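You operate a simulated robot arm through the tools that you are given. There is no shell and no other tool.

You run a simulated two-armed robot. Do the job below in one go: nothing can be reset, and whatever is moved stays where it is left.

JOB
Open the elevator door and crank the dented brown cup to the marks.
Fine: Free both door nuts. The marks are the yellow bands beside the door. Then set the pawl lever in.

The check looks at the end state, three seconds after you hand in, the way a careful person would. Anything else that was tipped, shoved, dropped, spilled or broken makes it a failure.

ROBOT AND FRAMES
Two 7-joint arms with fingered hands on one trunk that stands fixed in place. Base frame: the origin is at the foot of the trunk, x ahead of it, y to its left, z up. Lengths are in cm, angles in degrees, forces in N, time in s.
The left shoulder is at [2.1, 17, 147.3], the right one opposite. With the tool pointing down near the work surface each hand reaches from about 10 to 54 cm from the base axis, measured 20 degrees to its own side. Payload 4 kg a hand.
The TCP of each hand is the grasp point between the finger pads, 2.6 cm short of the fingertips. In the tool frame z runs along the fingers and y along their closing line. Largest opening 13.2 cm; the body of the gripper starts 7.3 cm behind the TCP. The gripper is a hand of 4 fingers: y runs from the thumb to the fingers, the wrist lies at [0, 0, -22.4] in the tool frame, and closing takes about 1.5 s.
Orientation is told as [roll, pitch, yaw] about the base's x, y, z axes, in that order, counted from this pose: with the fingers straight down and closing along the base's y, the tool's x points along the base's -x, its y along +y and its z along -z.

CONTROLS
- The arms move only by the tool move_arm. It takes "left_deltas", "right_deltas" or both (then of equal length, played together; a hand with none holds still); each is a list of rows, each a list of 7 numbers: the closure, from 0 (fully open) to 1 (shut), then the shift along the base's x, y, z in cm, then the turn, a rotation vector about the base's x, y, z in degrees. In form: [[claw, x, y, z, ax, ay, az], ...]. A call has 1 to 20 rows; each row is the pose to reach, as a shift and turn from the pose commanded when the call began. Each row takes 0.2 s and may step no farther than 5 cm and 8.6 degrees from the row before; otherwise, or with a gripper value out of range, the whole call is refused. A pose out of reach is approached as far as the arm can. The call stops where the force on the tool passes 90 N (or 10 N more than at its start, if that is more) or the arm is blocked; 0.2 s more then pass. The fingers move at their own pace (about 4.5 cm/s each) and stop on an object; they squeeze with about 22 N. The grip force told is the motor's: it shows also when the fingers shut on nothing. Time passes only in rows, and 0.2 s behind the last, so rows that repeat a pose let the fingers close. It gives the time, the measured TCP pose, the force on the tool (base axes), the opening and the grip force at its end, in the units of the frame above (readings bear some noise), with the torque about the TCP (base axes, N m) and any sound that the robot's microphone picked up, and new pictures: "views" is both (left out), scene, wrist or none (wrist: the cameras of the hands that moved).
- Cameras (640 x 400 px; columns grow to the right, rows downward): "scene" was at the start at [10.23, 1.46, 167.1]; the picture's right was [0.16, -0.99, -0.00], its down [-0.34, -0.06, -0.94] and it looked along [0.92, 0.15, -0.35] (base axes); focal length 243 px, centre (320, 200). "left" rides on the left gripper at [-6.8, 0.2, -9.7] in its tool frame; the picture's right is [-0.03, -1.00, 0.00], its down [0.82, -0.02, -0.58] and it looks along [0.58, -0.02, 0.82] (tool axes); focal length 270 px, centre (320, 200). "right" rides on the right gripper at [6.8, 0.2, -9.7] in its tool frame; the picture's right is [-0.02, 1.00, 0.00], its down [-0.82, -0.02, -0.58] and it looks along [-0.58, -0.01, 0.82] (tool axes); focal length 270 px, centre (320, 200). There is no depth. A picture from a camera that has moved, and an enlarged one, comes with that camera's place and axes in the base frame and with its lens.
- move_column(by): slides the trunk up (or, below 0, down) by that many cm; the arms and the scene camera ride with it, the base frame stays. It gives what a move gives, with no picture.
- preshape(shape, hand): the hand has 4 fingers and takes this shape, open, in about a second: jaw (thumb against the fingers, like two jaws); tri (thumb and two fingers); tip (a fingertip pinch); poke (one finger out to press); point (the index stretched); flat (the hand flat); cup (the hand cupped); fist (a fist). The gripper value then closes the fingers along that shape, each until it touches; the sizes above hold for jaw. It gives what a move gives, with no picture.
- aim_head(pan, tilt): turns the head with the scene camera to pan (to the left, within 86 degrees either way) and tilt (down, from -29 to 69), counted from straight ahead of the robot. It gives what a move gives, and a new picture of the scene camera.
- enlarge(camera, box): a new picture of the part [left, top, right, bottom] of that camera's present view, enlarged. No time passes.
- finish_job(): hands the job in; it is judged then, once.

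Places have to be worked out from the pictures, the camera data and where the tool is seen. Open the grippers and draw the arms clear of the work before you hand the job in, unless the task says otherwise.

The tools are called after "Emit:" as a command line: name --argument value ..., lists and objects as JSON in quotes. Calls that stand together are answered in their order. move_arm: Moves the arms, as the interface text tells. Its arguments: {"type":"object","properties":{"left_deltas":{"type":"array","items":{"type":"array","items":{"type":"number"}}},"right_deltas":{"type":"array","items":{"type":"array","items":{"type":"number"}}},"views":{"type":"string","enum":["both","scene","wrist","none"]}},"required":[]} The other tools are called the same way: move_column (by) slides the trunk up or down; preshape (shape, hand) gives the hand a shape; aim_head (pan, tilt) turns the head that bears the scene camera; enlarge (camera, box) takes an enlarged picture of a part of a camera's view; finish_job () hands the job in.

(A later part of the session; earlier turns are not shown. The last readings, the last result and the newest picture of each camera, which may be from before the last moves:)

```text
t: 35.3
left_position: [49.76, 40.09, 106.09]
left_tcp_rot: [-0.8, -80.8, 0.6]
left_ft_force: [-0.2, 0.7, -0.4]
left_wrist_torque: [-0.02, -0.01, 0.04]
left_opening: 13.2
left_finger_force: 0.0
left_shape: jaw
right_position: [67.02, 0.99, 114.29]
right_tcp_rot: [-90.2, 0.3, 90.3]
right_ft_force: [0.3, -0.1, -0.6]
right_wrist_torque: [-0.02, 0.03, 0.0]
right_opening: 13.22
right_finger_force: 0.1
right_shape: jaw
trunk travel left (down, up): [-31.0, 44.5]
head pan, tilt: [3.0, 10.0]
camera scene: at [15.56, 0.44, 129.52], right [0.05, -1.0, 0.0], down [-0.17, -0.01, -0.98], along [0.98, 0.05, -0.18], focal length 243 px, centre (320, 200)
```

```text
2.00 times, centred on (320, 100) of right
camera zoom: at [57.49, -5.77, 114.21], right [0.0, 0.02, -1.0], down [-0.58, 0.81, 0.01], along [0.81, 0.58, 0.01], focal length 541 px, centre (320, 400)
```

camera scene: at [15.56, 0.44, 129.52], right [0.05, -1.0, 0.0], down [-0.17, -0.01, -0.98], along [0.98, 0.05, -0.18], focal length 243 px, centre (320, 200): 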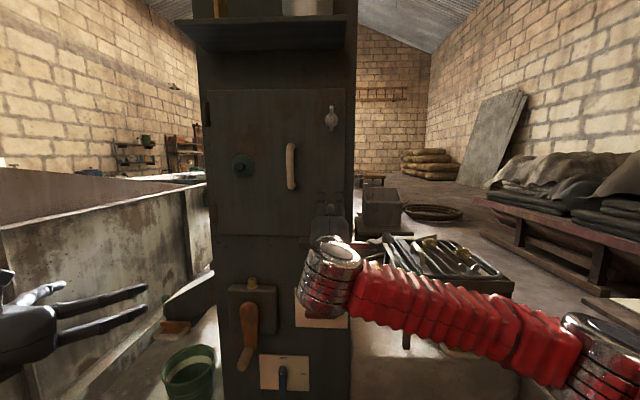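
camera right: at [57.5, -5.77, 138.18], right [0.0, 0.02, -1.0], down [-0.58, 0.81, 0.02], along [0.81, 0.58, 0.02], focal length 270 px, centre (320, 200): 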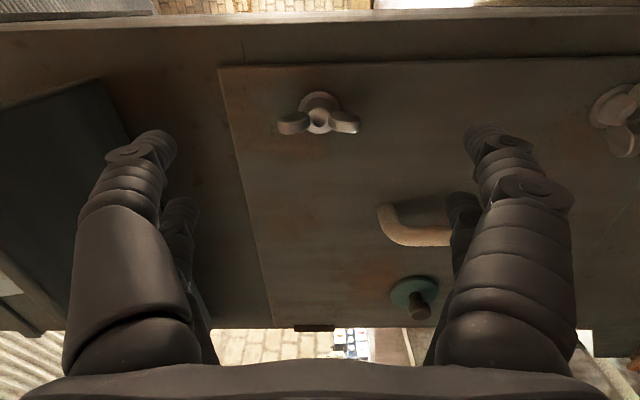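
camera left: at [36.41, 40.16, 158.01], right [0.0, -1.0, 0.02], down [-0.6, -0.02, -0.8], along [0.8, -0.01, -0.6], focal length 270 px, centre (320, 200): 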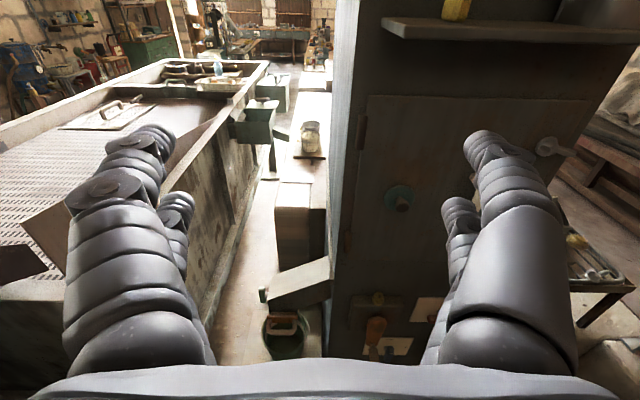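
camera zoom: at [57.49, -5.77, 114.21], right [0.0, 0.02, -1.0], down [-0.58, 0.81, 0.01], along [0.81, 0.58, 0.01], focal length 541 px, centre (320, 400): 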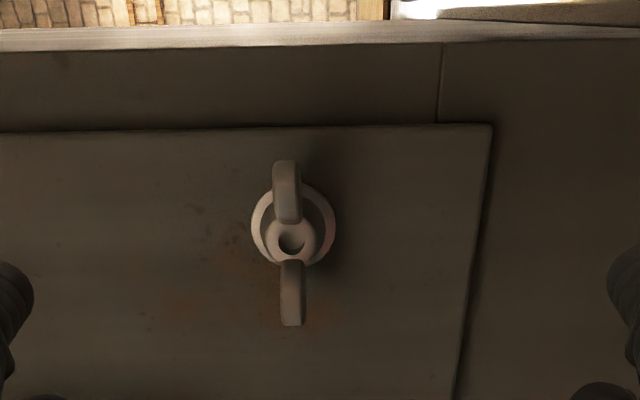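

The trunk is lowered and the hand is in front of the lower nut. The wrist view puts it at about y 1.0, z 115.3, wings horizontal, so I'll advance onto it and close.

Emit:
move_arm --right_deltas '[[0, 0, 0, 0.9, 0, 0, 0], [0, 3, 0, 0.9, 0, 0, 0], [0, 6, 0, 0.9, 0, 0, 0], [0, 9.0, 0, 0.9, 0, 0, 0], [0, 9.0, 0, 0.9, 0, 0, 0]]' --views "wrist"

```text
t: 36.5
left_position: [49.71, 40.02, 106.16]
left_tcp_rot: [-0.9, -80.7, 0.7]
left_ft_force: [0.6, 1.3, 0.2]
left_wrist_torque: [0.0, 0.01, -0.01]
left_opening: 13.2
left_finger_force: 0.1
left_shape: jaw
right_position: [76.04, 0.91, 115.36]
right_tcp_rot: [-90.2, 0.3, 90.3]
right_ft_force: [0.2, -0.2, 0.1]
right_wrist_torque: [0.04, -0.02, 0.02]
right_opening: 13.21
right_finger_force: 0.0
right_shape: jaw
trunk travel left (down, up): [-31.0, 44.5]
head pan, tilt: [3.0, 10.0]
camera right: at [66.59, -5.8, 115.08], right [0.0, 0.02, -1.0], down [-0.58, 0.81, 0.01], along [0.81, 0.58, 0.01], focal length 270 px, centre (320, 200)
```

right: 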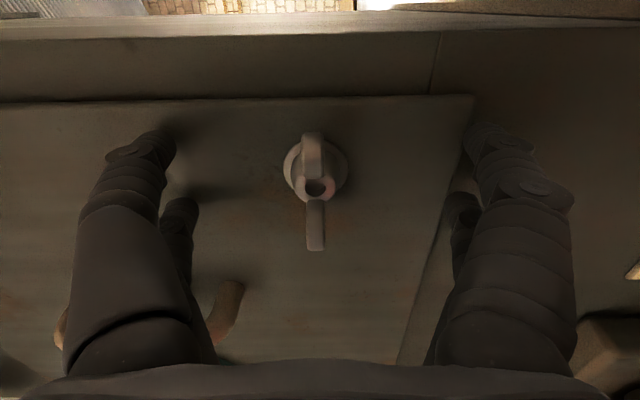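

The nut sits centred between the open fingers, just as the upper one did. I'll close and then turn counter-clockwise.

Emit:
move_arm --right_deltas '[[1, 0, 0, 0, 0, 0, 0], [1, 0, 0, 0, 0, 0, 0], [1, 0, 0, 0, 0, 0, 0], [1, 0, 0, 0, 0, 0, 0], [1, 0, 0, 0, 0, 0, 0], [1, 0, 0, 0, 0, 0, 0], [1, 0, 0, 0, 0, 0, 0], [1, 0, 0, 0, 0, 0, 0], [1, 0, 0, 0, -8, 0, 0], [1, 0, 0, 0, -16, 0, 0], [1, 0, 0, 0, -24, 0, 0], [1, 0, 0, 0, -32, 0, 0], [1, 0, 0, 0, -40, 0, 0], [1, 0, 0, 0, -48, 0, 0]]' --views "wrist"

```text
t: 39.5
left_position: [49.67, 40.03, 105.99]
left_tcp_rot: [-0.6, -80.8, 0.5]
left_ft_force: [-1.3, -0.4, 0.4]
left_wrist_torque: [-0.01, 0.01, 0.0]
left_opening: 13.2
left_finger_force: 0.0
left_shape: jaw
right_position: [76.29, 0.84, 115.33]
right_tcp_rot: [-90.0, 48.5, 90.3]
right_ft_force: [5.9, -4.7, 4.1]
right_wrist_torque: [0.21, -0.2, -0.22]
right_opening: 0.27
right_finger_force: 21.8
right_shape: jaw
trunk travel left (down, up): [-31.0, 44.5]
head pan, tilt: [3.0, 10.0]
camera right: at [66.6, -3.73, 120.34], right [0.0, -0.73, -0.68], down [-0.58, 0.55, -0.6], along [0.81, 0.4, -0.42], focal length 270 px, centre (320, 200)
```

right: 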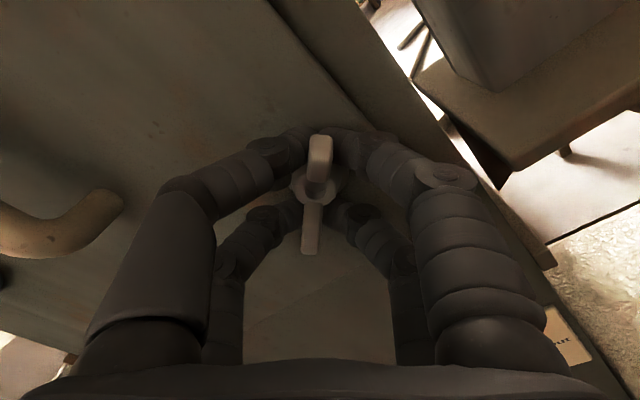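

The lower nut turns with the hand. I'll continue to the stop, about another 56°.

Emit:
move_arm --right_deltas '[[1, 0, 0, 0, -8, 0, 0], [1, 0, 0, 0, -16, 0, 0], [1, 0, 0, 0, -24, 0, 0], [1, 0, 0, 0, -32, 0, 0], [1, 0, 0, 0, -40, 0, 0], [1, 0, 0, 0, -48, 0, 0], [1, 0, 0, 0, -54, 0, 0]]' --views "wrist"

```text
t: 41.1
left_position: [49.66, 40.09, 106.19]
left_tcp_rot: [-0.6, -80.8, 0.4]
left_ft_force: [-0.5, 0.7, 0.4]
left_wrist_torque: [-0.04, -0.02, -0.02]
left_opening: 13.16
left_finger_force: 0.1
left_shape: jaw
right_position: [75.93, 0.95, 115.45]
right_tcp_rot: [88.8, 77.7, -91.1]
right_ft_force: [-0.1, -5.5, 10.0]
right_wrist_torque: [0.5, -0.24, -0.08]
right_opening: 0.17
right_finger_force: 22.3
right_shape: jaw
trunk travel left (down, up): [-31.0, 44.5]
head pan, tilt: [3.0, 10.0]
camera right: at [66.37, 2.28, 122.22], right [0.0, -0.98, 0.19], down [-0.58, -0.16, -0.8], along [0.81, -0.11, -0.57], focal length 270 px, centre (320, 200)
```

right: 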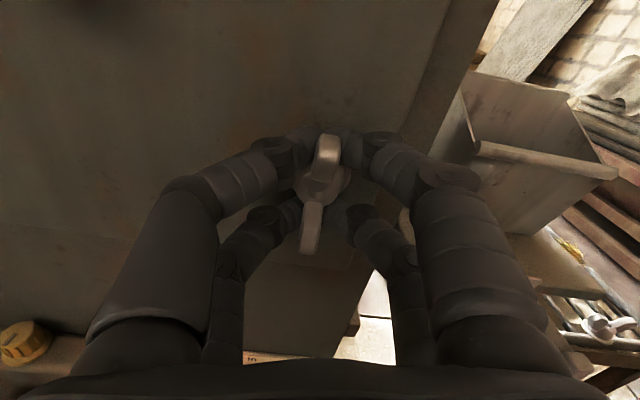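

Torque is rising again and the wings lag the hand, so this nut is at its stop too. I'll open and back off to check both.

Emit:
move_arm --right_deltas '[[0, 0, 0, 0, 0, 0, 0], [0, 0, 0, 0, 0, 0, 0], [0, 0, 0, 0, 0, 0, 0], [0, 0, 0, 0, 0, 0, 0], [0, 0, 0, 0, 0, 0, 0], [0, 0, 0, 0, 0, 0, 0], [0, 0, 0, 0, 0, 0, 0], [0, -3, 0, 0, 0, 0, 0], [0, -6, 0, 0, 0, 0, 0], [0, -9, 0, 0, 0, 0, 0]]' --views "both"

```text
t: 43.3
left_position: [49.61, 40.09, 106.19]
left_tcp_rot: [-0.8, -80.8, 0.7]
left_ft_force: [-0.2, 1.0, 1.1]
left_wrist_torque: [-0.04, 0.01, 0.0]
left_opening: 13.22
left_finger_force: 0.1
left_shape: jaw
right_position: [66.92, 1.02, 115.44]
right_tcp_rot: [88.2, 77.8, -91.4]
right_ft_force: [-0.1, -0.1, -0.5]
right_wrist_torque: [0.01, -0.03, -0.05]
right_opening: 13.21
right_finger_force: 0.1
right_shape: jaw
trunk travel left (down, up): [-31.0, 44.5]
head pan, tilt: [3.0, 10.0]
camera scene: at [15.5, 0.43, 129.54], right [0.05, -1.0, 0.0], down [-0.17, -0.01, -0.98], along [0.98, 0.05, -0.17], focal length 243 px, centre (320, 200)
camera right: at [57.35, 2.39, 122.23], right [0.01, -0.98, 0.19], down [-0.58, -0.16, -0.8], along [0.81, -0.11, -0.57], focal length 270 px, centre (320, 200)
```

scene: 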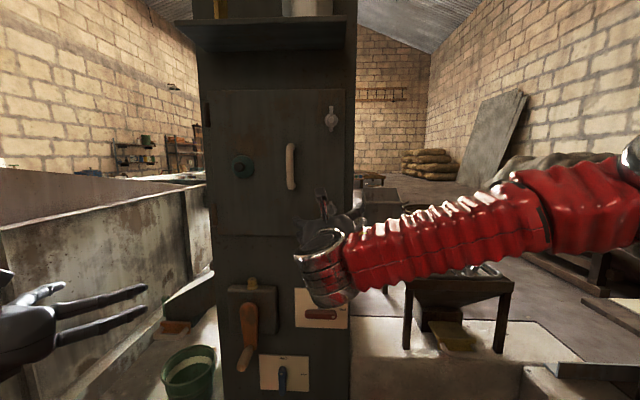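
right: 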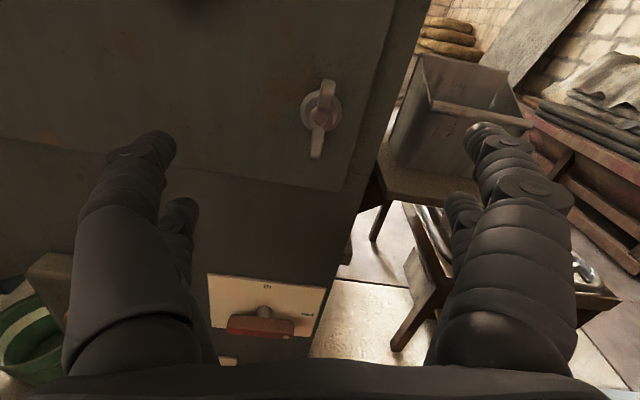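

Both nuts' wings now stand vertical. Next is the door handle, at about (76, 10.7, 121–133): I'll raise the trunk 12 cm to its height, then fold the left arm back out of the door's swing and square the right hand up.

Emit:
move_column --by 12

Emit:
move_arm --left_deltas '[[0, -1, 0, -1, 0, 8, 0], [0, -2, 0, -2, 0, 16, 0], [0, -3, 0, -3, 0, 24, 0], [0, -4, 0, -4, 0, 32, 0], [0, -6, 0, -5, 0, 40, 0], [0, -8, 0, -6, 0, 48, 0], [0, -10, 1, -7, 0, 56, 0], [0, -12, 2, -8, 0, 64, 0], [0, -14, 3, -9, 0, 72, 0], [0, -15, 4, -10, 0, 80, 0]]' --right_deltas '[[0, -1, 0, 0, 3, 0, 0], [0, -2, 1, 0, 6, 0, 0], [0, -2, 2, 0, 9, 0, 0], [0, -2, 3, 0, 12.2, 0, 0], [0, -2, 4, 0, 12.2, 0, 0], [0, -2, 5, 0, 12.2, 0, 0], [0, -2, 6, 0, 12.2, 0, 0], [0, -2, 7.5, 0, 12.2, 0, 0], [0, -2, 9, 0, 12.2, 0, 0], [0, -2, 9.7, 0, 12.2, 0, 0]]' --views "both"

```text
t: 44.8
left_position: [49.8, 40.26, 118.07]
left_tcp_rot: [-0.9, -80.7, 0.6]
left_ft_force: [-0.2, 0.6, -0.3]
left_wrist_torque: [-0.03, 0.0, 0.04]
left_opening: 13.2
left_finger_force: 0.1
left_shape: jaw
right_position: [67.1, 1.01, 127.21]
right_tcp_rot: [87.9, 77.6, -91.8]
right_ft_force: [-0.3, 0.2, 0.2]
right_wrist_torque: [0.01, 0.03, 0.02]
right_opening: 13.18
right_finger_force: 0.1
right_shape: jaw
trunk travel left (down, up): [-43.0, 32.5]
head pan, tilt: [3.0, 10.0]
```

```text
t: 47.0
left_position: [34.75, 44.18, 107.95]
left_tcp_rot: [-0.2, -0.6, 0.1]
left_ft_force: [0.1, 0.1, -0.2]
left_wrist_torque: [0.01, 0.01, 0.02]
left_opening: 13.22
left_finger_force: 0.1
left_shape: jaw
right_position: [64.85, 10.63, 127.36]
right_tcp_rot: [13.8, 89.8, -165.9]
right_ft_force: [0.5, -0.6, -0.2]
right_wrist_torque: [0.02, 0.0, 0.02]
right_opening: 13.2
right_finger_force: 0.0
right_shape: jaw
trunk travel left (down, up): [-43.0, 32.5]
head pan, tilt: [3.0, 10.0]
camera scene: at [12.35, 0.32, 141.7], right [0.05, -1.0, 0.0], down [-0.17, -0.01, -0.98], along [0.98, 0.05, -0.17], focal length 243 px, centre (320, 200)
camera right: at [55.31, 10.52, 134.27], right [0.0, -1.0, -0.02], down [-0.58, 0.02, -0.81], along [0.81, 0.02, -0.58], focal length 270 px, centre (320, 200)
camera left: at [41.5, 44.36, 117.78], right [0.03, -1.0, 0.0], down [-0.82, -0.02, 0.57], along [-0.57, -0.02, -0.82], focal length 270 px, centre (320, 200)
```

scene: 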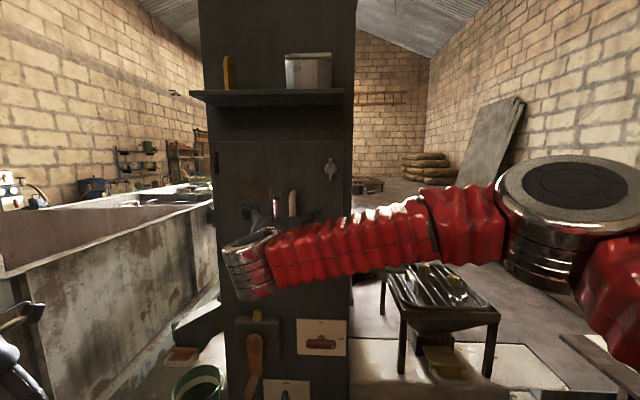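
right: 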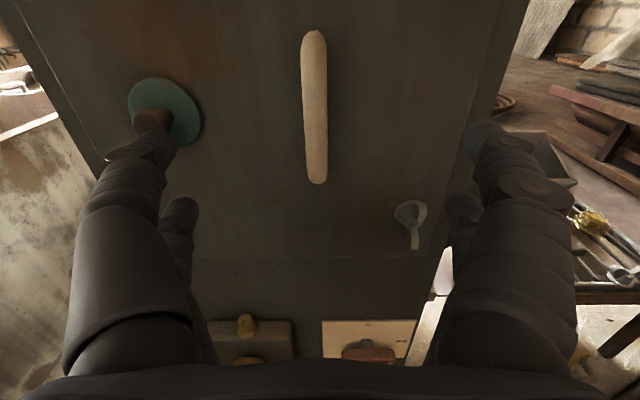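
left: 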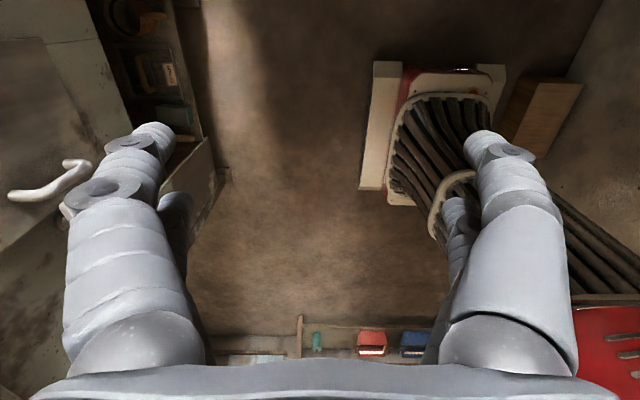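

The wrist view shows the handle at y≈11.2, z 121–133, between the fingers, with the green knob just outside them. I'll half-close to stay clear of the knob, advance, and grip the handle.

Emit:
move_arm --right_deltas '[[0.35, 0, 0.5, 0, 0, 0, 0], [0.35, 1, 0.5, 0, 0, 0, 0], [0.35, 3, 0.5, 0, 0, 0, 0], [0.35, 6, 0.5, 0, 0, 0, 0], [0.35, 9, 0.5, 0, 0, 0, 0], [0.35, 10.8, 0.5, 0, 0, 0, 0], [0.35, 10.8, 0.5, 0, 0, 0, 0]]' --views "wrist"

```text
t: 48.6
left_position: [34.82, 44.18, 108.0]
left_tcp_rot: [-0.3, -0.7, 0.2]
left_ft_force: [0.7, -0.5, -0.1]
left_wrist_torque: [0.0, -0.04, -0.03]
left_opening: 13.2
left_finger_force: 0.1
left_shape: jaw
right_position: [75.96, 11.26, 127.45]
right_tcp_rot: [24.5, 89.8, -155.0]
right_ft_force: [-0.4, 0.0, -0.4]
right_wrist_torque: [0.0, -0.01, -0.01]
right_opening: 8.6
right_finger_force: 0.1
right_shape: jaw
trunk travel left (down, up): [-43.0, 32.5]
head pan, tilt: [3.0, 10.0]
camera right: at [66.45, 11.13, 134.28], right [0.01, -1.0, -0.02], down [-0.58, 0.02, -0.81], along [0.81, 0.02, -0.58], focal length 270 px, centre (320, 200)
```

right: 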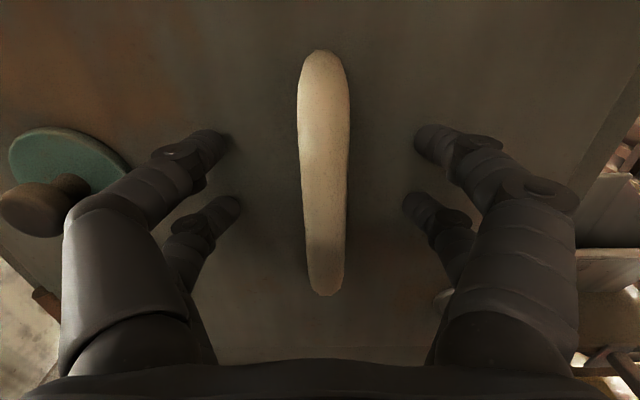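

The handle is centred between the fingers. I'll close on it.

Emit:
move_arm --right_deltas '[[1, 0, 0, 0, 0, 0, 0], [1, 0, 0, 0, 0, 0, 0], [1, 0, 0, 0, 0, 0, 0], [1, 0, 0, 0, 0, 0, 0], [1, 0, 0, 0, 0, 0, 0], [1, 0, 0, 0, 0, 0, 0]]' --views "wrist"

```text
t: 50.0
left_position: [34.77, 44.12, 107.91]
left_tcp_rot: [-0.3, -0.7, 0.0]
left_ft_force: [0.3, -0.2, -0.6]
left_wrist_torque: [0.0, 0.04, 0.0]
left_opening: 13.21
left_finger_force: 0.1
left_shape: jaw
right_position: [76.02, 11.06, 127.48]
right_tcp_rot: [22.1, 89.6, -157.5]
right_ft_force: [-0.7, -0.8, -0.6]
right_wrist_torque: [-0.02, -0.03, 0.0]
right_opening: 0.0
right_finger_force: 19.2
right_shape: jaw
trunk travel left (down, up): [-43.0, 32.5]
head pan, tilt: [3.0, 10.0]
camera right: at [66.45, 11.13, 134.27], right [0.0, -1.0, -0.02], down [-0.58, 0.02, -0.81], along [0.81, 0.02, -0.58], focal length 270 px, centre (320, 200)
```

right: 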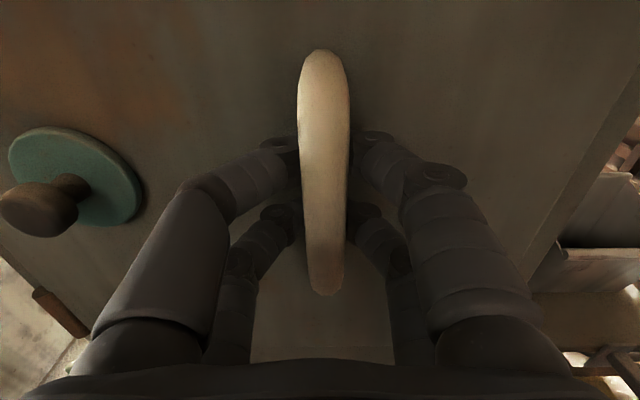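

The fingertips have closed behind the bar, hooking it firmly. I'll pull along the door's arc (hinge near y≈32) gently, first about 10°.

Emit:
move_arm --right_deltas '[[1, -1.0, 0.15, 0, 0, 0, -1], [1, -1.9, 0.4, 0, 0, 0, -2], [1, -2.8, 0.7, 0, 0, 0, -3], [1, -3.7, 1.0, 0, 0, 0, -4]]' --views "both"

```text
t: 51.0
left_position: [34.72, 44.19, 107.98]
left_tcp_rot: [-0.2, -0.8, 0.1]
left_ft_force: [0.2, -1.3, -0.6]
left_wrist_torque: [-0.04, 0.04, -0.01]
left_opening: 13.2
left_finger_force: 0.1
left_shape: jaw
right_position: [72.07, 12.31, 127.32]
right_tcp_rot: [25.2, 89.6, -158.6]
right_ft_force: [0.5, 1.1, 0.2]
right_wrist_torque: [0.02, 0.02, 0.02]
right_opening: 0.01
right_finger_force: 22.5
right_shape: jaw
trunk travel left (down, up): [-43.0, 32.5]
head pan, tilt: [3.0, 10.0]
camera scene: at [12.38, 0.45, 141.7], right [0.05, -1.0, 0.0], down [-0.17, -0.01, -0.98], along [0.98, 0.05, -0.17], focal length 243 px, centre (320, 200)
camera right: at [62.62, 12.76, 134.18], right [-0.06, -1.0, -0.02], down [-0.58, 0.06, -0.81], along [0.81, -0.04, -0.58], focal length 270 px, centre (320, 200)
```

scene: 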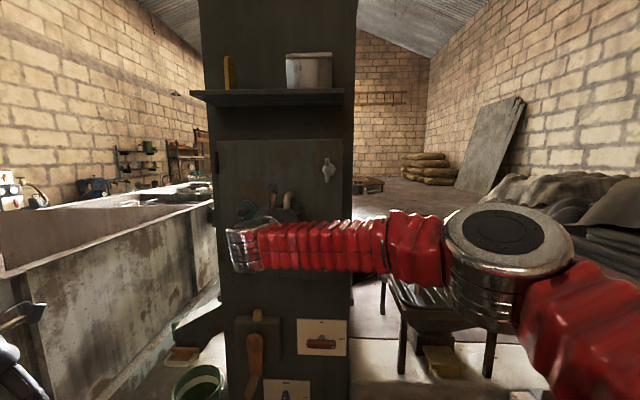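
right: 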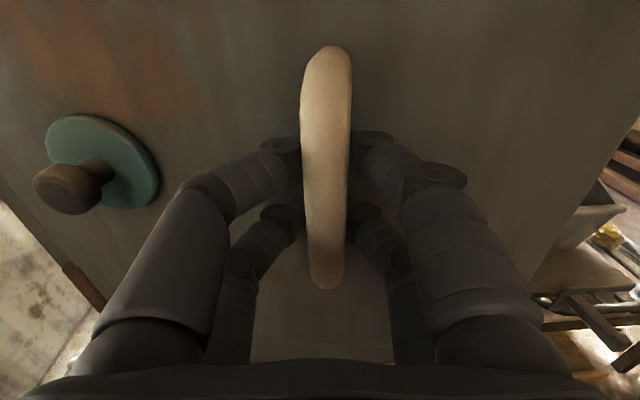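

The door swings with almost no force. I'll continue along the arc to about 40° open.

Emit:
move_arm --right_deltas '[[1, -1.15, 0.5, 0, 0, 0, -1], [1, -2.3, 1.05, 0, 0, 0, -2], [1, -3.42, 1.64, 0, 0, 0, -3.5], [1, -4.5, 2.3, 0, 0, 0, -5], [1, -5.5, 3.05, 0, 0, 0, -6.5], [1, -6.5, 3.85, 0, 0, 0, -8], [1, -7.4, 4.7, 0, 0, 0, -9.5], [1, -8.3, 5.6, 0, 0, 0, -11], [1, -9.14, 6.58, 0, 0, 0, -12.5]]' --views "both"

```text
t: 53.0
left_position: [34.93, 44.29, 107.89]
left_tcp_rot: [-0.3, -0.7, 0.1]
left_ft_force: [-0.8, 0.7, 0.0]
left_wrist_torque: [0.01, 0.0, 0.01]
left_opening: 13.16
left_finger_force: 0.2
left_shape: jaw
right_position: [64.33, 16.27, 127.6]
right_tcp_rot: [-25.9, 89.2, 136.2]
right_ft_force: [10.3, 10.0, 4.4]
right_wrist_torque: [-0.16, 0.2, -0.15]
right_opening: 0.0
right_finger_force: 21.9
right_shape: jaw
right hand out of reach, approached as far as the arm can: row 9
trunk travel left (down, up): [-43.0, 32.5]
head pan, tilt: [3.0, 10.0]
camera scene: at [12.55, 0.64, 141.68], right [0.05, -1.0, 0.0], down [-0.18, -0.01, -0.98], along [0.98, 0.05, -0.18], focal length 243 px, centre (320, 200)
camera right: at [55.27, 19.05, 134.37], right [-0.31, -0.95, -0.03], down [-0.55, 0.2, -0.81], along [0.78, -0.23, -0.59], focal length 270 px, centre (320, 200)
```

scene: 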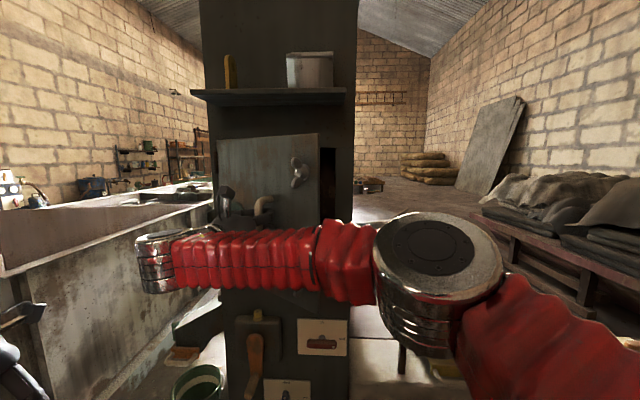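
right: 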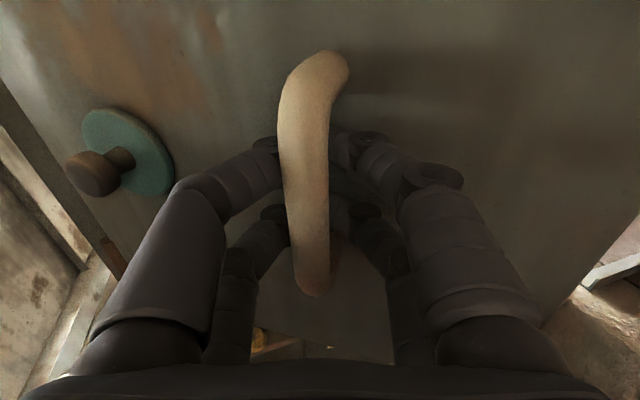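

The door is about 37° open and the dark opening shows on its right. I'll release the handle and draw back, then see if the door stays.

Emit:
move_arm --right_deltas '[[0, 0.3, 0, 0, 0, 0, 0], [0, 0.3, 0, 0, 0, 0, 0], [0, 0.3, 0, 0, 0, 0, 0], [0, 0.3, 0, 0, 0, 0, 0], [0, 0.3, 0, 0, 0, 0, 0], [0, 0.3, 0, 0, 0, 0, 0], [0, 0.3, 0, 0, 0, 0, 0], [0, -3, 0.5, 0, 0, 0, 0], [0, -6, 1, 0, 0, 0, 0], [0, -9, 1, 0, 0, 0, 0]]' --views "both"

```text
t: 55.2
left_position: [34.83, 44.08, 107.95]
left_tcp_rot: [-0.3, -0.9, 0.1]
left_ft_force: [-0.3, 0.2, 0.0]
left_wrist_torque: [-0.04, -0.01, 0.0]
left_opening: 13.2
left_finger_force: 0.2
left_shape: jaw
right_position: [55.16, 17.25, 126.54]
right_tcp_rot: [9.8, 88.7, 171.6]
right_ft_force: [-1.0, 0.5, -0.2]
right_wrist_torque: [-0.02, -0.03, -0.03]
right_opening: 13.19
right_finger_force: 0.0
right_shape: jaw
trunk travel left (down, up): [-43.0, 32.5]
head pan, tilt: [3.0, 10.0]
camera scene: at [12.32, 0.43, 141.7], right [0.05, -1.0, 0.0], down [-0.17, -0.01, -0.98], along [0.98, 0.05, -0.17], focal length 243 px, centre (320, 200)
camera right: at [46.14, 20.16, 133.6], right [-0.31, -0.95, -0.02], down [-0.56, 0.2, -0.8], along [0.77, -0.24, -0.6], focal length 270 px, centre (320, 200)
```

scene: 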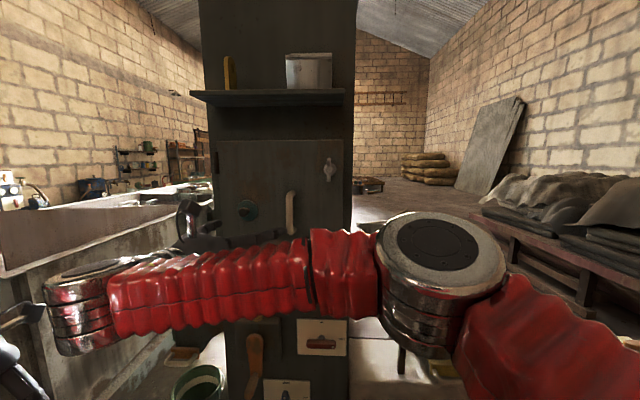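
right: 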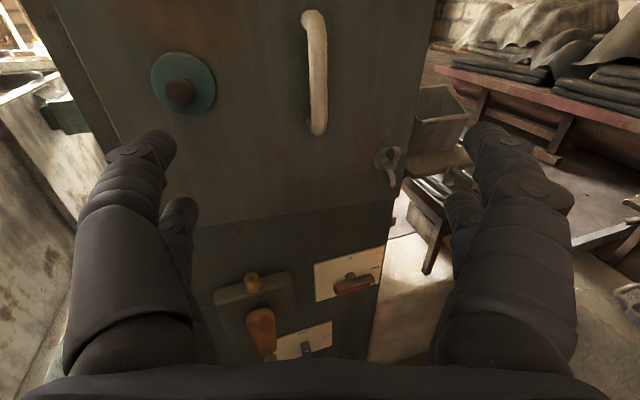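

The door appears to have swung nearly shut again, either from a closing tendency or because my opening fingers pushed it. I'll look closer.

Emit:
enlarge --camera "scene" --box '[190, 120, 370, 260]'

Emit:
enlarge --camera "right" --box '[60, 0, 480, 260]'

```text
2.86 times, centred on (280, 190) of scene
camera zoom: at [12.32, 0.43, 141.7], right [0.05, -1.0, 0.0], down [-0.17, -0.01, -0.98], along [0.98, 0.05, -0.17], focal length 694 px, centre (434, 229)
```

zoom: 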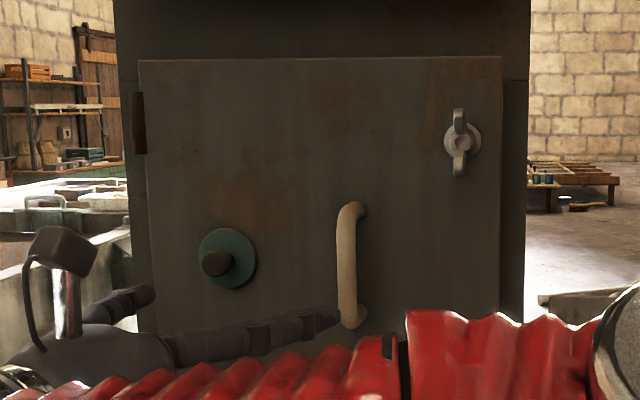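

```text
1.52 times, centred on (270, 130) of right
camera zoom: at [46.14, 20.16, 133.6], right [-0.31, -0.95, -0.02], down [-0.56, 0.2, -0.8], along [0.77, -0.24, -0.6], focal length 412 px, centre (396, 307)
```

zoom: 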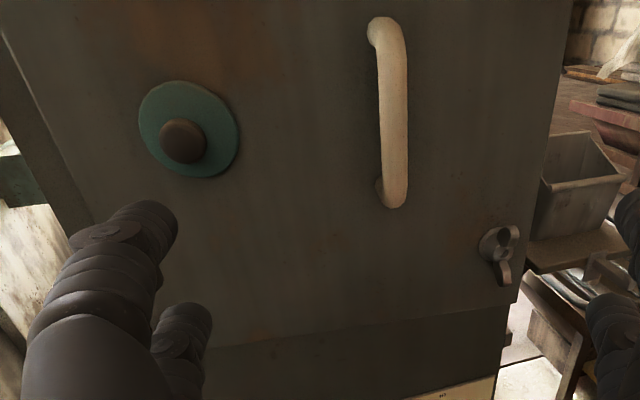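

The door is still ajar by roughly 10°, so it seems my opening fingers pushed it. Plan: the left hand hooks the handle and swings the door wider, while the right hand moves round to press on its inside face. First I withdraw the right hand to the right.

Emit:
move_arm --right_deltas '[[0, -2, -3, 0, 0, 0, 2], [0, -4, -7, 0, 0, 0, 4], [0, -5, -11.5, 0, 0, 0, 6], [0, -6, -16, 0, 0, 0, 9], [0, -6, -20.5, 0, 0, 0, 12], [0, -6, -25, 0, 0, 0, 15], [0, -6, -29.5, 0, 0, 0, 17], [0, -6, -34, 0, 0, 0, 17]]' --views "scene"

```text
t: 57.0
left_position: [34.71, 44.02, 108.02]
left_tcp_rot: [-0.2, -0.8, 0.0]
left_ft_force: [0.6, 0.2, -0.3]
left_wrist_torque: [0.04, 0.0, 0.02]
left_opening: 13.21
left_finger_force: 0.1
left_shape: jaw
right_position: [49.87, -14.18, 128.22]
right_tcp_rot: [16.4, 89.7, -162.7]
right_ft_force: [-0.3, -0.4, -0.3]
right_wrist_torque: [0.03, 0.0, 0.0]
right_opening: 13.2
right_finger_force: 0.1
right_shape: jaw
right hand out of reach, approached as far as the arm can: row 7, 8
trunk travel left (down, up): [-43.0, 32.5]
head pan, tilt: [3.0, 10.0]
camera scene: at [12.35, 0.28, 141.7], right [0.05, -1.0, 0.0], down [-0.17, -0.01, -0.98], along [0.98, 0.05, -0.17], focal length 243 px, centre (320, 200)
```

scene: 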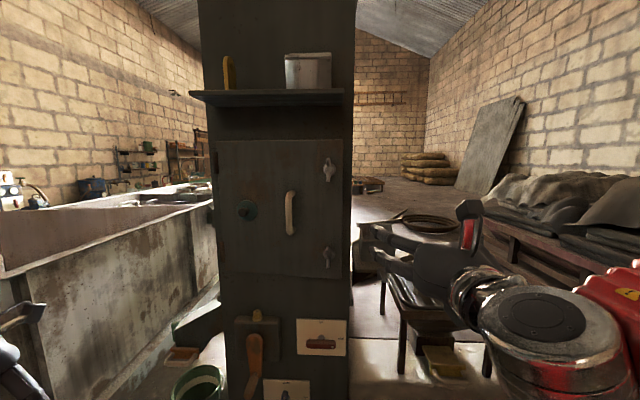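

The right hand is clear. I'll zoom on the door to judge how far ajar it is and where the handle is.

Emit:
enlarge --camera "scene" --box '[200, 120, 360, 300]'

```text
2.22 times, centred on (280, 210) of scene
camera zoom: at [12.35, 0.28, 141.7], right [0.05, -1.0, 0.0], down [-0.17, -0.01, -0.98], along [0.98, 0.05, -0.17], focal length 539 px, centre (409, 178)
```

zoom: 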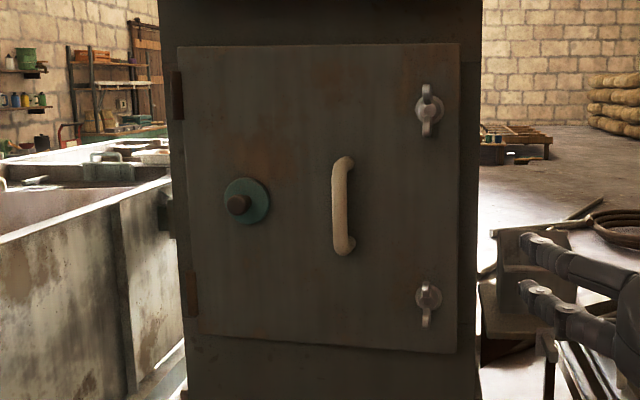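

The door is only about 5° ajar but stays put, so it has no closing spring. I'll swing the left hand forward to face the handle, now at about (73.5, 11.5, 127.5).

Emit:
move_arm --left_deltas '[[0, 2, 0, 2, 0, -7.5, 0], [0, 4, 0, 4, 0, -15, 0], [0, 6, -1, 7, 0, -22.5, 0], [0, 8, -3, 10, 0, -30, 0], [0, 10, -6, 13, 0, -37.5, 0], [0, 12, -9, 16, 0, -45, 0], [0, 14, -12, 18, 0, -52.5, 0], [0, 16, -16, 19.5, 0, -60, 0], [0, 18, -20, 19.5, 0, -67.5, 0], [0, 20, -24, 19.5, 0, -75, 0], [0, 22, -28, 19.5, 0, -82.5, 0], [0, 25, -32, 19.5, 0, -89.3, 0], [0, 25, -32, 19.5, 0, -89.3, 0]]' --views "both"

```text
t: 59.8
left_position: [59.5, 12.05, 127.88]
left_tcp_rot: [-158.1, -89.8, 158.0]
left_ft_force: [-0.9, 0.5, 0.2]
left_wrist_torque: [-0.01, 0.04, 0.01]
left_opening: 13.21
left_finger_force: 0.1
left_shape: jaw
right_position: [49.66, -13.97, 128.21]
right_tcp_rot: [26.5, 89.7, -152.8]
right_ft_force: [-0.7, 0.2, 0.1]
right_wrist_torque: [0.0, -0.02, 0.01]
right_opening: 13.19
right_finger_force: 0.0
right_shape: jaw
trunk travel left (down, up): [-43.0, 32.5]
head pan, tilt: [3.0, 10.0]
camera scene: at [12.15, 0.37, 141.73], right [0.05, -1.0, 0.0], down [-0.17, -0.01, -0.98], along [0.98, 0.05, -0.17], focal length 243 px, centre (320, 200)
camera left: at [49.86, 12.39, 134.7], right [0.0, -1.0, 0.03], down [-0.57, -0.02, -0.82], along [0.82, -0.02, -0.57], focal length 270 px, centre (320, 200)
```

scene: 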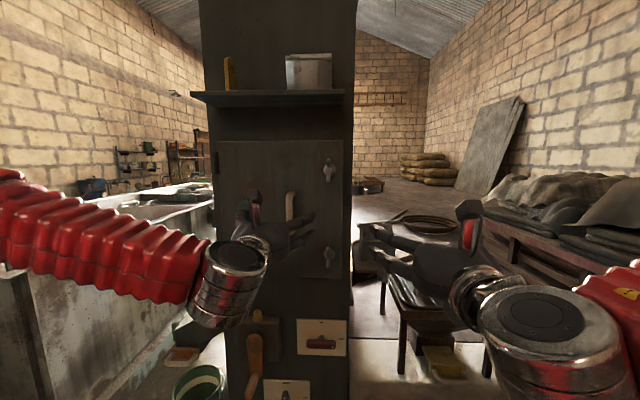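
left: 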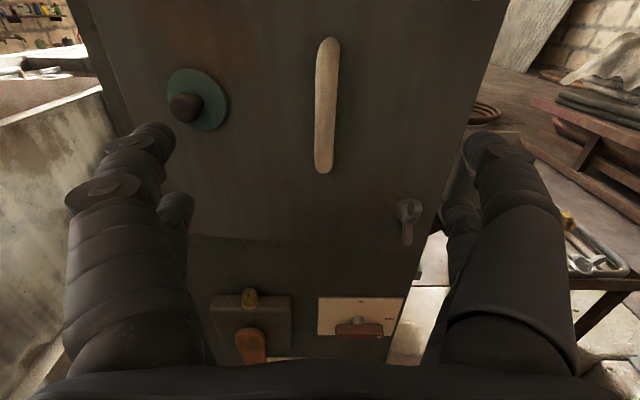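

The left hand faces the handle, which reads as y≈11.6, z≈128. I'll half-close, advance so the fingertips pass either side of the bar, and close behind it.

Emit:
move_arm --left_deltas '[[0.35, 0, -0.4, 0, 0, 0, 0], [0.35, 2, -0.4, 0, 0, 0, 0], [0.35, 5, -0.4, 0, 0, 0, 0], [0.35, 8, -0.4, 0, 0, 0, 0], [0.35, 11, -0.4, 0, 0, 0, 0], [0.35, 13.5, -0.4, 0, 0, 0, 0], [0.35, 14.3, -0.4, 0, 0, 0, 0], [0.35, 14.3, -0.4, 0, 0, 0, 0]]' --views "wrist"

```text
t: 61.6
left_position: [72.5, 13.65, 129.12]
left_tcp_rot: [-8.8, -89.5, 8.4]
left_ft_force: [-0.5, -0.8, -0.6]
left_wrist_torque: [0.01, 0.01, -0.01]
left_opening: 8.63
left_finger_force: 0.0
left_shape: jaw
left hand out of reach, approached as far as the arm can: row 4, 5, 6, 7, 8
right_position: [49.81, -13.93, 128.07]
right_tcp_rot: [20.4, 89.6, -158.9]
right_ft_force: [-1.0, -0.3, 0.9]
right_wrist_torque: [-0.01, 0.02, 0.0]
right_opening: 13.23
right_finger_force: 0.1
right_shape: jaw
trunk travel left (down, up): [-43.0, 32.5]
head pan, tilt: [3.0, 10.0]
camera left: at [62.9, 13.91, 136.13], right [-0.01, -1.0, 0.03], down [-0.58, -0.02, -0.81], along [0.81, -0.02, -0.58], focal length 270 px, centre (320, 200)
```

left: 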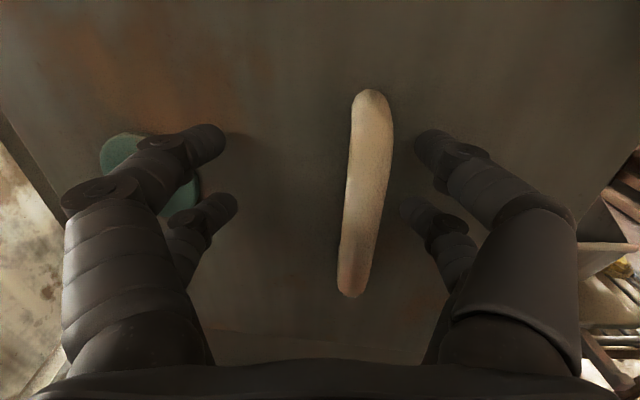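

The left arm stops a little short but the bar is well inside the grasp. I'll close on it here.

Emit:
move_arm --left_deltas '[[1, 0, -0.5, 0, 0, 0, 0], [1, 0, -0.5, 0, 0, 0, 0], [1, 0, -0.5, 0, 0, 0, 0], [1, 0, -0.5, 0, 0, 0, 0], [1, 0, -0.5, 0, 0, 0, 0], [1, 0, -0.5, 0, 0, 0, 0], [1, 0, -0.5, 0, 0, 0, 0]]' --views "wrist"

```text
t: 63.2
left_position: [72.17, 13.32, 129.41]
left_tcp_rot: [-17.7, -89.7, 17.4]
left_ft_force: [-0.7, 0.6, -0.3]
left_wrist_torque: [0.0, -0.03, -0.01]
left_opening: 1.3
left_finger_force: 22.3
left_shape: jaw
left hand out of reach, approached as far as the arm can: row 1, 2
right_position: [49.85, -13.86, 128.11]
right_tcp_rot: [21.7, 89.6, -157.5]
right_ft_force: [0.4, 0.0, -0.8]
right_wrist_torque: [-0.02, 0.0, -0.01]
right_opening: 13.21
right_finger_force: 0.0
right_shape: jaw
trunk travel left (down, up): [-43.0, 32.5]
head pan, tilt: [3.0, 10.0]
camera left: at [62.63, 13.66, 136.38], right [0.0, -1.0, 0.03], down [-0.58, -0.02, -0.81], along [0.81, -0.02, -0.58], focal length 270 px, centre (320, 200)
```

left: 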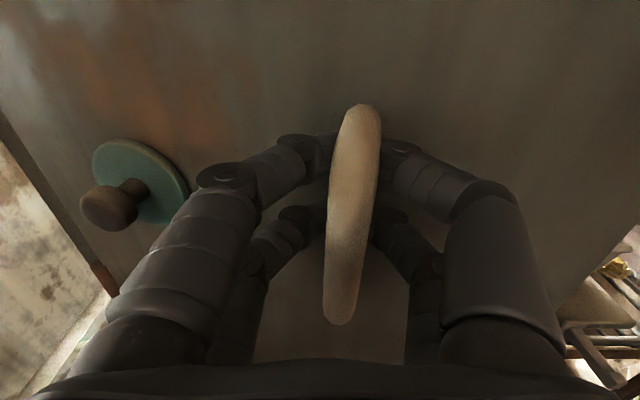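

The left fingers hold the bar. I'll swing the door along its arc to about 35–40°, yawing the hand with it.

Emit:
move_arm --left_deltas '[[1, -1.75, 0.6, 0, 0, 0, -3], [1, -3.55, 1.34, 0, 0, 0, -7], [1, -5.2, 2.3, 0, 0, 0, -11], [1, -6.82, 3.27, 0, 0, 0, -15], [1, -8.3, 4.4, 0, 0, 0, -19], [1, -9.7, 5.73, 0, 0, 0, -23]]' --views "both"

```text
t: 64.6
left_position: [62.63, 19.06, 129.28]
left_tcp_rot: [-115.5, -89.8, 92.1]
left_ft_force: [2.5, 3.5, 0.9]
left_wrist_torque: [-0.08, 0.04, -0.02]
left_opening: 1.25
left_finger_force: 21.9
left_shape: jaw
left hand out of reach, approached as far as the arm can: row 2, 3
right_position: [49.87, -13.78, 128.16]
right_tcp_rot: [33.4, 89.6, -145.7]
right_ft_force: [0.6, -0.5, -0.6]
right_wrist_torque: [0.0, -0.01, -0.02]
right_opening: 13.2
right_finger_force: 0.1
right_shape: jaw
trunk travel left (down, up): [-43.0, 32.5]
head pan, tilt: [3.0, 10.0]
camera scene: at [12.35, 0.59, 141.7], right [0.05, -1.0, 0.0], down [-0.17, -0.01, -0.98], along [0.98, 0.05, -0.17], focal length 243 px, centre (320, 200)
camera left: at [53.83, 23.13, 136.1], right [-0.39, -0.92, 0.03], down [-0.54, 0.21, -0.82], along [0.74, -0.34, -0.58], focal length 270 px, centre (320, 200)
```

scene: 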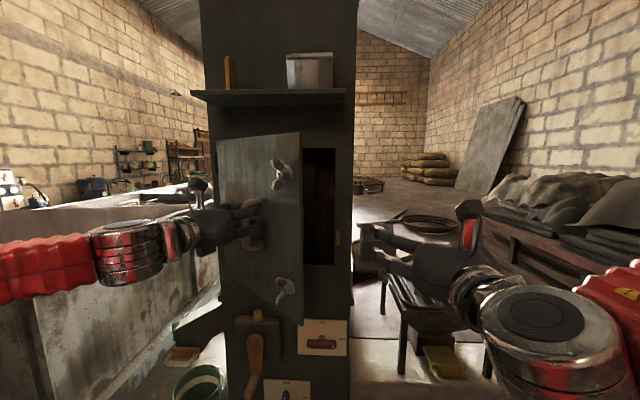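
left: 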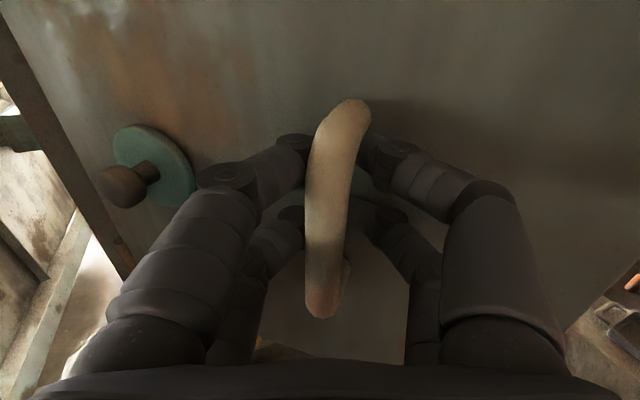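

The door is now around 40° open. I'll keep going along the arc towards about 80°.

Emit:
move_arm --left_deltas '[[1, -1.1, 1.5, 0, 0, 0, -4], [1, -2.16, 3.1, 0, 0, 0, -8], [1, -3.0, 4.8, 0, 0, 0, -12], [1, -3.7, 6.56, 0, 0, 0, -16], [1, -4.3, 8.4, 0, 0, 0, -20], [1, -4.7, 10.24, 0, 0, 0, -24], [1, -4.9, 12.1, 0, 0, 0, -28], [1, -4.97, 14.0, 0, 0, 0, -32]]' --views "both"

```text
t: 66.4
left_position: [57.81, 32.84, 129.38]
left_tcp_rot: [-118.1, -89.8, 62.8]
left_ft_force: [1.7, 0.4, 0.0]
left_wrist_torque: [0.01, 0.0, 0.01]
left_opening: 1.28
left_finger_force: 22.2
left_shape: jaw
right_position: [49.87, -13.91, 128.05]
right_tcp_rot: [22.3, 89.7, -157.1]
right_ft_force: [0.1, 0.4, 0.0]
right_wrist_torque: [0.0, 0.03, 0.01]
right_opening: 13.21
right_finger_force: 0.1
right_shape: jaw
trunk travel left (down, up): [-43.0, 32.5]
head pan, tilt: [3.0, 10.0]
camera scene: at [12.44, 0.46, 141.69], right [0.05, -1.0, 0.0], down [-0.17, -0.01, -0.98], along [0.98, 0.05, -0.17], focal length 243 px, centre (320, 200)
camera left: at [52.48, 41.02, 136.24], right [-0.82, -0.57, 0.03], down [-0.35, 0.46, -0.82], along [0.45, -0.68, -0.58], focal length 270 px, centre (320, 200)
```

scene: 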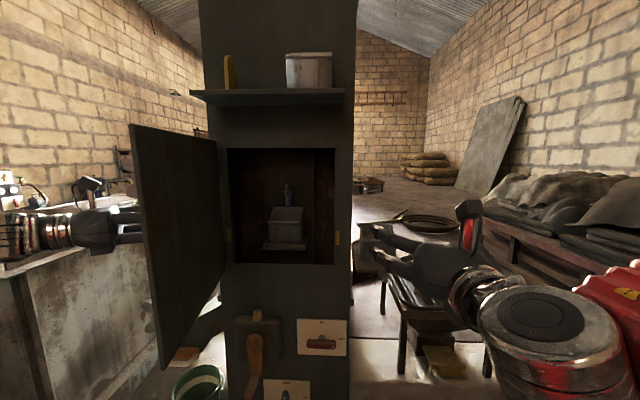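
left: 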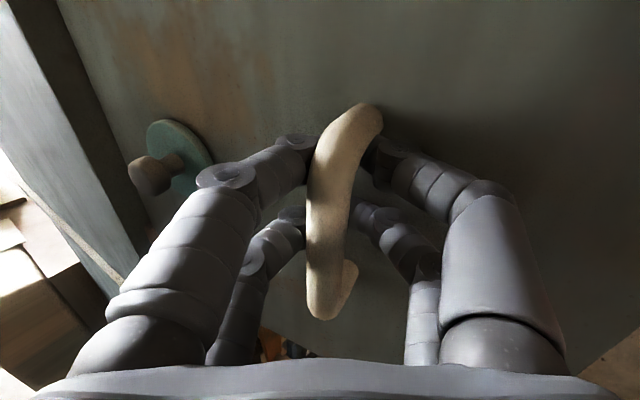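

The door is open about 83° and I can see a grey cup inside, with a yellow band right of the opening. I'll bring the closed right hand up near the door's inside face so that releasing the handle cannot swing it shut.

Emit:
move_arm --right_deltas '[[1, 1, 3, 0, 0, 0, 5], [1, 2, 7, 0, 0, 0, 10], [1, 3, 11, 0, 0, 0, 15], [1, 4, 15, 0, 0, 0, 20], [1, 5, 19, 0, 0, 0, 25], [1, 5, 23, 0, 0, 0, 30], [1, 5, 27, 0, 0, 0, 35], [1, 5, 31, 0, 0, 0, 40]]' --views "both"

```text
t: 68.2
left_position: [57.74, 32.91, 129.38]
left_tcp_rot: [-115.8, -89.9, 60.4]
left_ft_force: [2.5, 0.5, -0.1]
left_wrist_torque: [0.01, 0.0, -0.05]
left_opening: 1.26
left_finger_force: 21.9
left_shape: jaw
right_position: [54.95, 16.95, 128.21]
right_tcp_rot: [18.8, 89.6, -120.3]
right_ft_force: [0.0, -0.3, -0.7]
right_wrist_torque: [-0.01, 0.04, -0.04]
right_opening: 0.04
right_finger_force: 11.2
right_shape: jaw
trunk travel left (down, up): [-43.0, 32.5]
head pan, tilt: [3.0, 10.0]
camera scene: at [12.44, 0.51, 141.69], right [0.05, -1.0, 0.0], down [-0.17, -0.01, -0.98], along [0.98, 0.05, -0.17], focal length 243 px, centre (320, 200)
camera right: at [47.85, 10.6, 135.03], right [0.65, -0.76, -0.02], down [-0.45, -0.37, -0.81], along [0.61, 0.54, -0.58], focal length 270 px, centre (320, 200)
```

scene: 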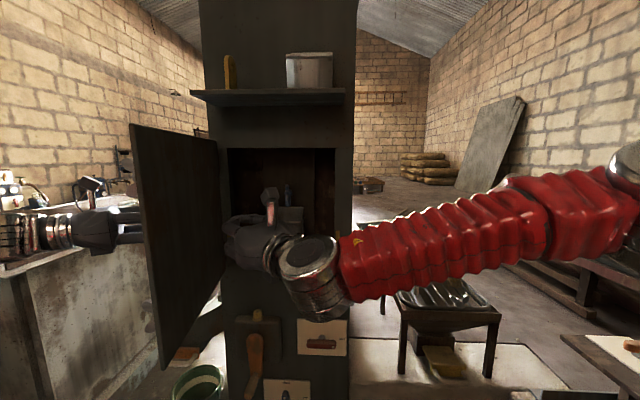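
right: 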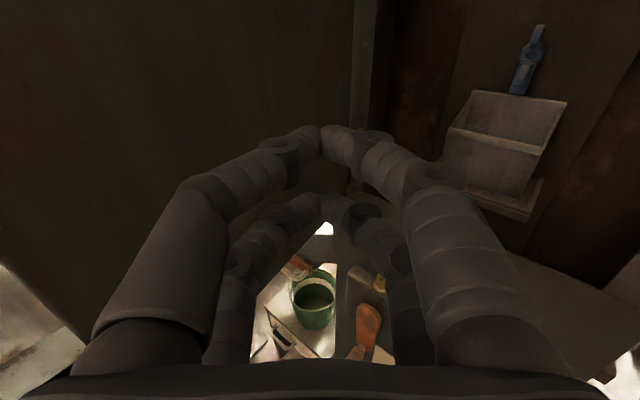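

The right hand is in front of the door's inner face. I'll move it left until it nearly touches the face.

Emit:
move_arm --right_deltas '[[1, 0, 2, 0, 0, 0, 0], [1, 0, 4, 0, 0, 0, 0], [1, 0, 5, 0, 0, 0, 0], [1, 0, 6, 0, 0, 0, 0]]' --views "both"

```text
t: 69.2
left_position: [57.86, 32.78, 129.38]
left_tcp_rot: [-112.3, -89.8, 57.1]
left_ft_force: [2.3, 0.3, -0.4]
left_wrist_torque: [-0.04, 0.04, -0.02]
left_opening: 1.27
left_finger_force: 21.4
left_shape: jaw
right_position: [54.98, 23.03, 128.08]
right_tcp_rot: [18.9, 89.7, -120.5]
right_ft_force: [0.4, -0.2, -0.6]
right_wrist_torque: [0.0, 0.02, -0.03]
right_opening: 0.0
right_finger_force: 22.2
right_shape: jaw
trunk travel left (down, up): [-43.0, 32.5]
head pan, tilt: [3.0, 10.0]
camera scene: at [12.43, 0.46, 141.69], right [0.05, -1.0, 0.0], down [-0.17, -0.01, -0.98], along [0.98, 0.05, -0.17], focal length 243 px, centre (320, 200)
camera right: at [47.92, 16.68, 134.97], right [0.65, -0.76, -0.02], down [-0.45, -0.37, -0.81], along [0.61, 0.54, -0.58], focal length 270 px, centre (320, 200)
```

scene: 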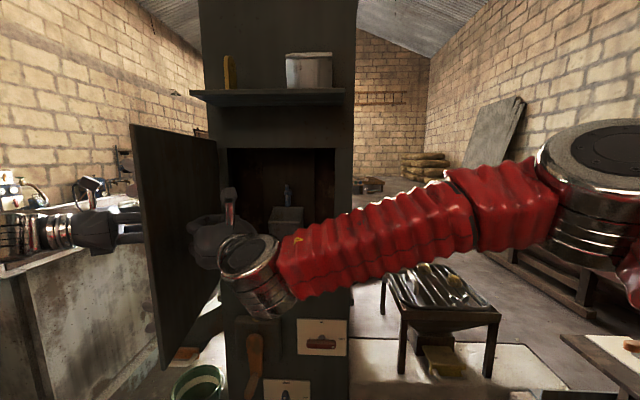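
right: 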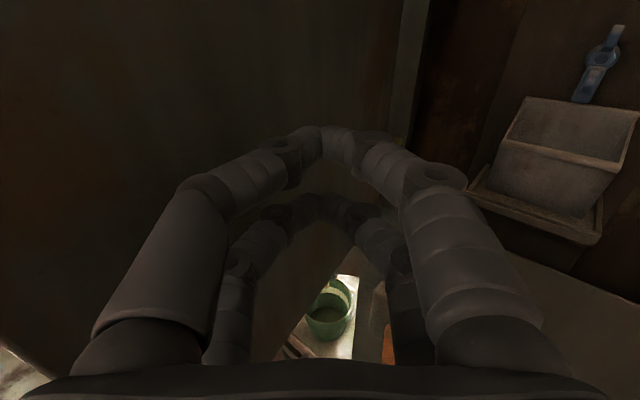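

Now the left hand opens and backs away from the handle while the right hand guards the inside face.

Emit:
move_arm --left_deltas '[[0, 0, 0, 0, 0, 0, 0], [0, 0, 0, 0, 0, 0, 0], [0, -0.1, 0.2, 0, 0, 0, 0], [0, -0.3, 0.4, 0, 0, 0, 0], [0, -0.4, 0.6, 0, 0, 0, 0], [0, -0.6, 0.8, 0, 0, 0, 0], [0, -0.9, 1.2, 0, 0, 0, 0], [0, -2, 3, 0, 0, 0, 0], [0, -3.5, 5, 0, 0, 0, 0], [0, -5, 7, 0, 0, 0, 0]]' --views "both"

```text
t: 71.4
left_position: [52.48, 39.96, 129.48]
left_tcp_rot: [-126.7, -89.9, 71.5]
left_ft_force: [-0.5, 0.6, 0.7]
left_wrist_torque: [0.0, -0.04, 0.01]
left_opening: 13.17
left_finger_force: 0.0
left_shape: jaw
right_position: [54.9, 23.06, 128.11]
right_tcp_rot: [24.1, 89.8, -115.0]
right_ft_force: [-0.4, -0.1, -0.1]
right_wrist_torque: [-0.03, 0.0, -0.04]
right_opening: 0.0
right_finger_force: 22.3
right_shape: jaw
trunk travel left (down, up): [-43.0, 32.5]
head pan, tilt: [3.0, 10.0]
camera scene: at [12.34, 0.47, 141.7], right [0.05, -1.0, 0.0], down [-0.17, -0.01, -0.98], along [0.98, 0.05, -0.17], focal length 243 px, centre (320, 200)
camera left: at [47.22, 48.19, 136.36], right [-0.82, -0.57, 0.03], down [-0.35, 0.46, -0.82], along [0.45, -0.68, -0.58], focal length 270 px, centre (320, 200)
```

scene: 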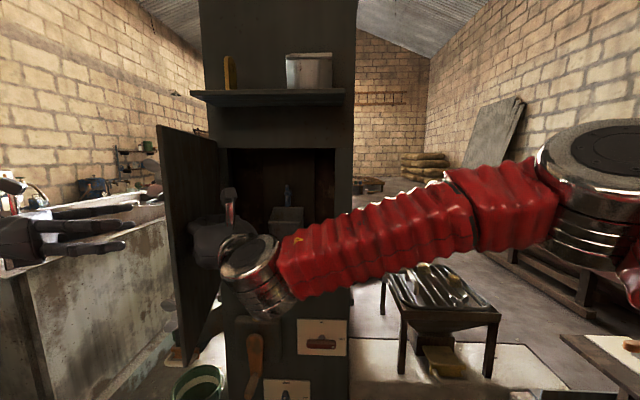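
left: 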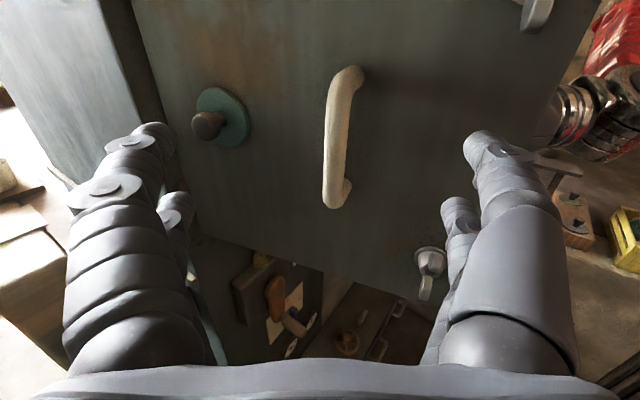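

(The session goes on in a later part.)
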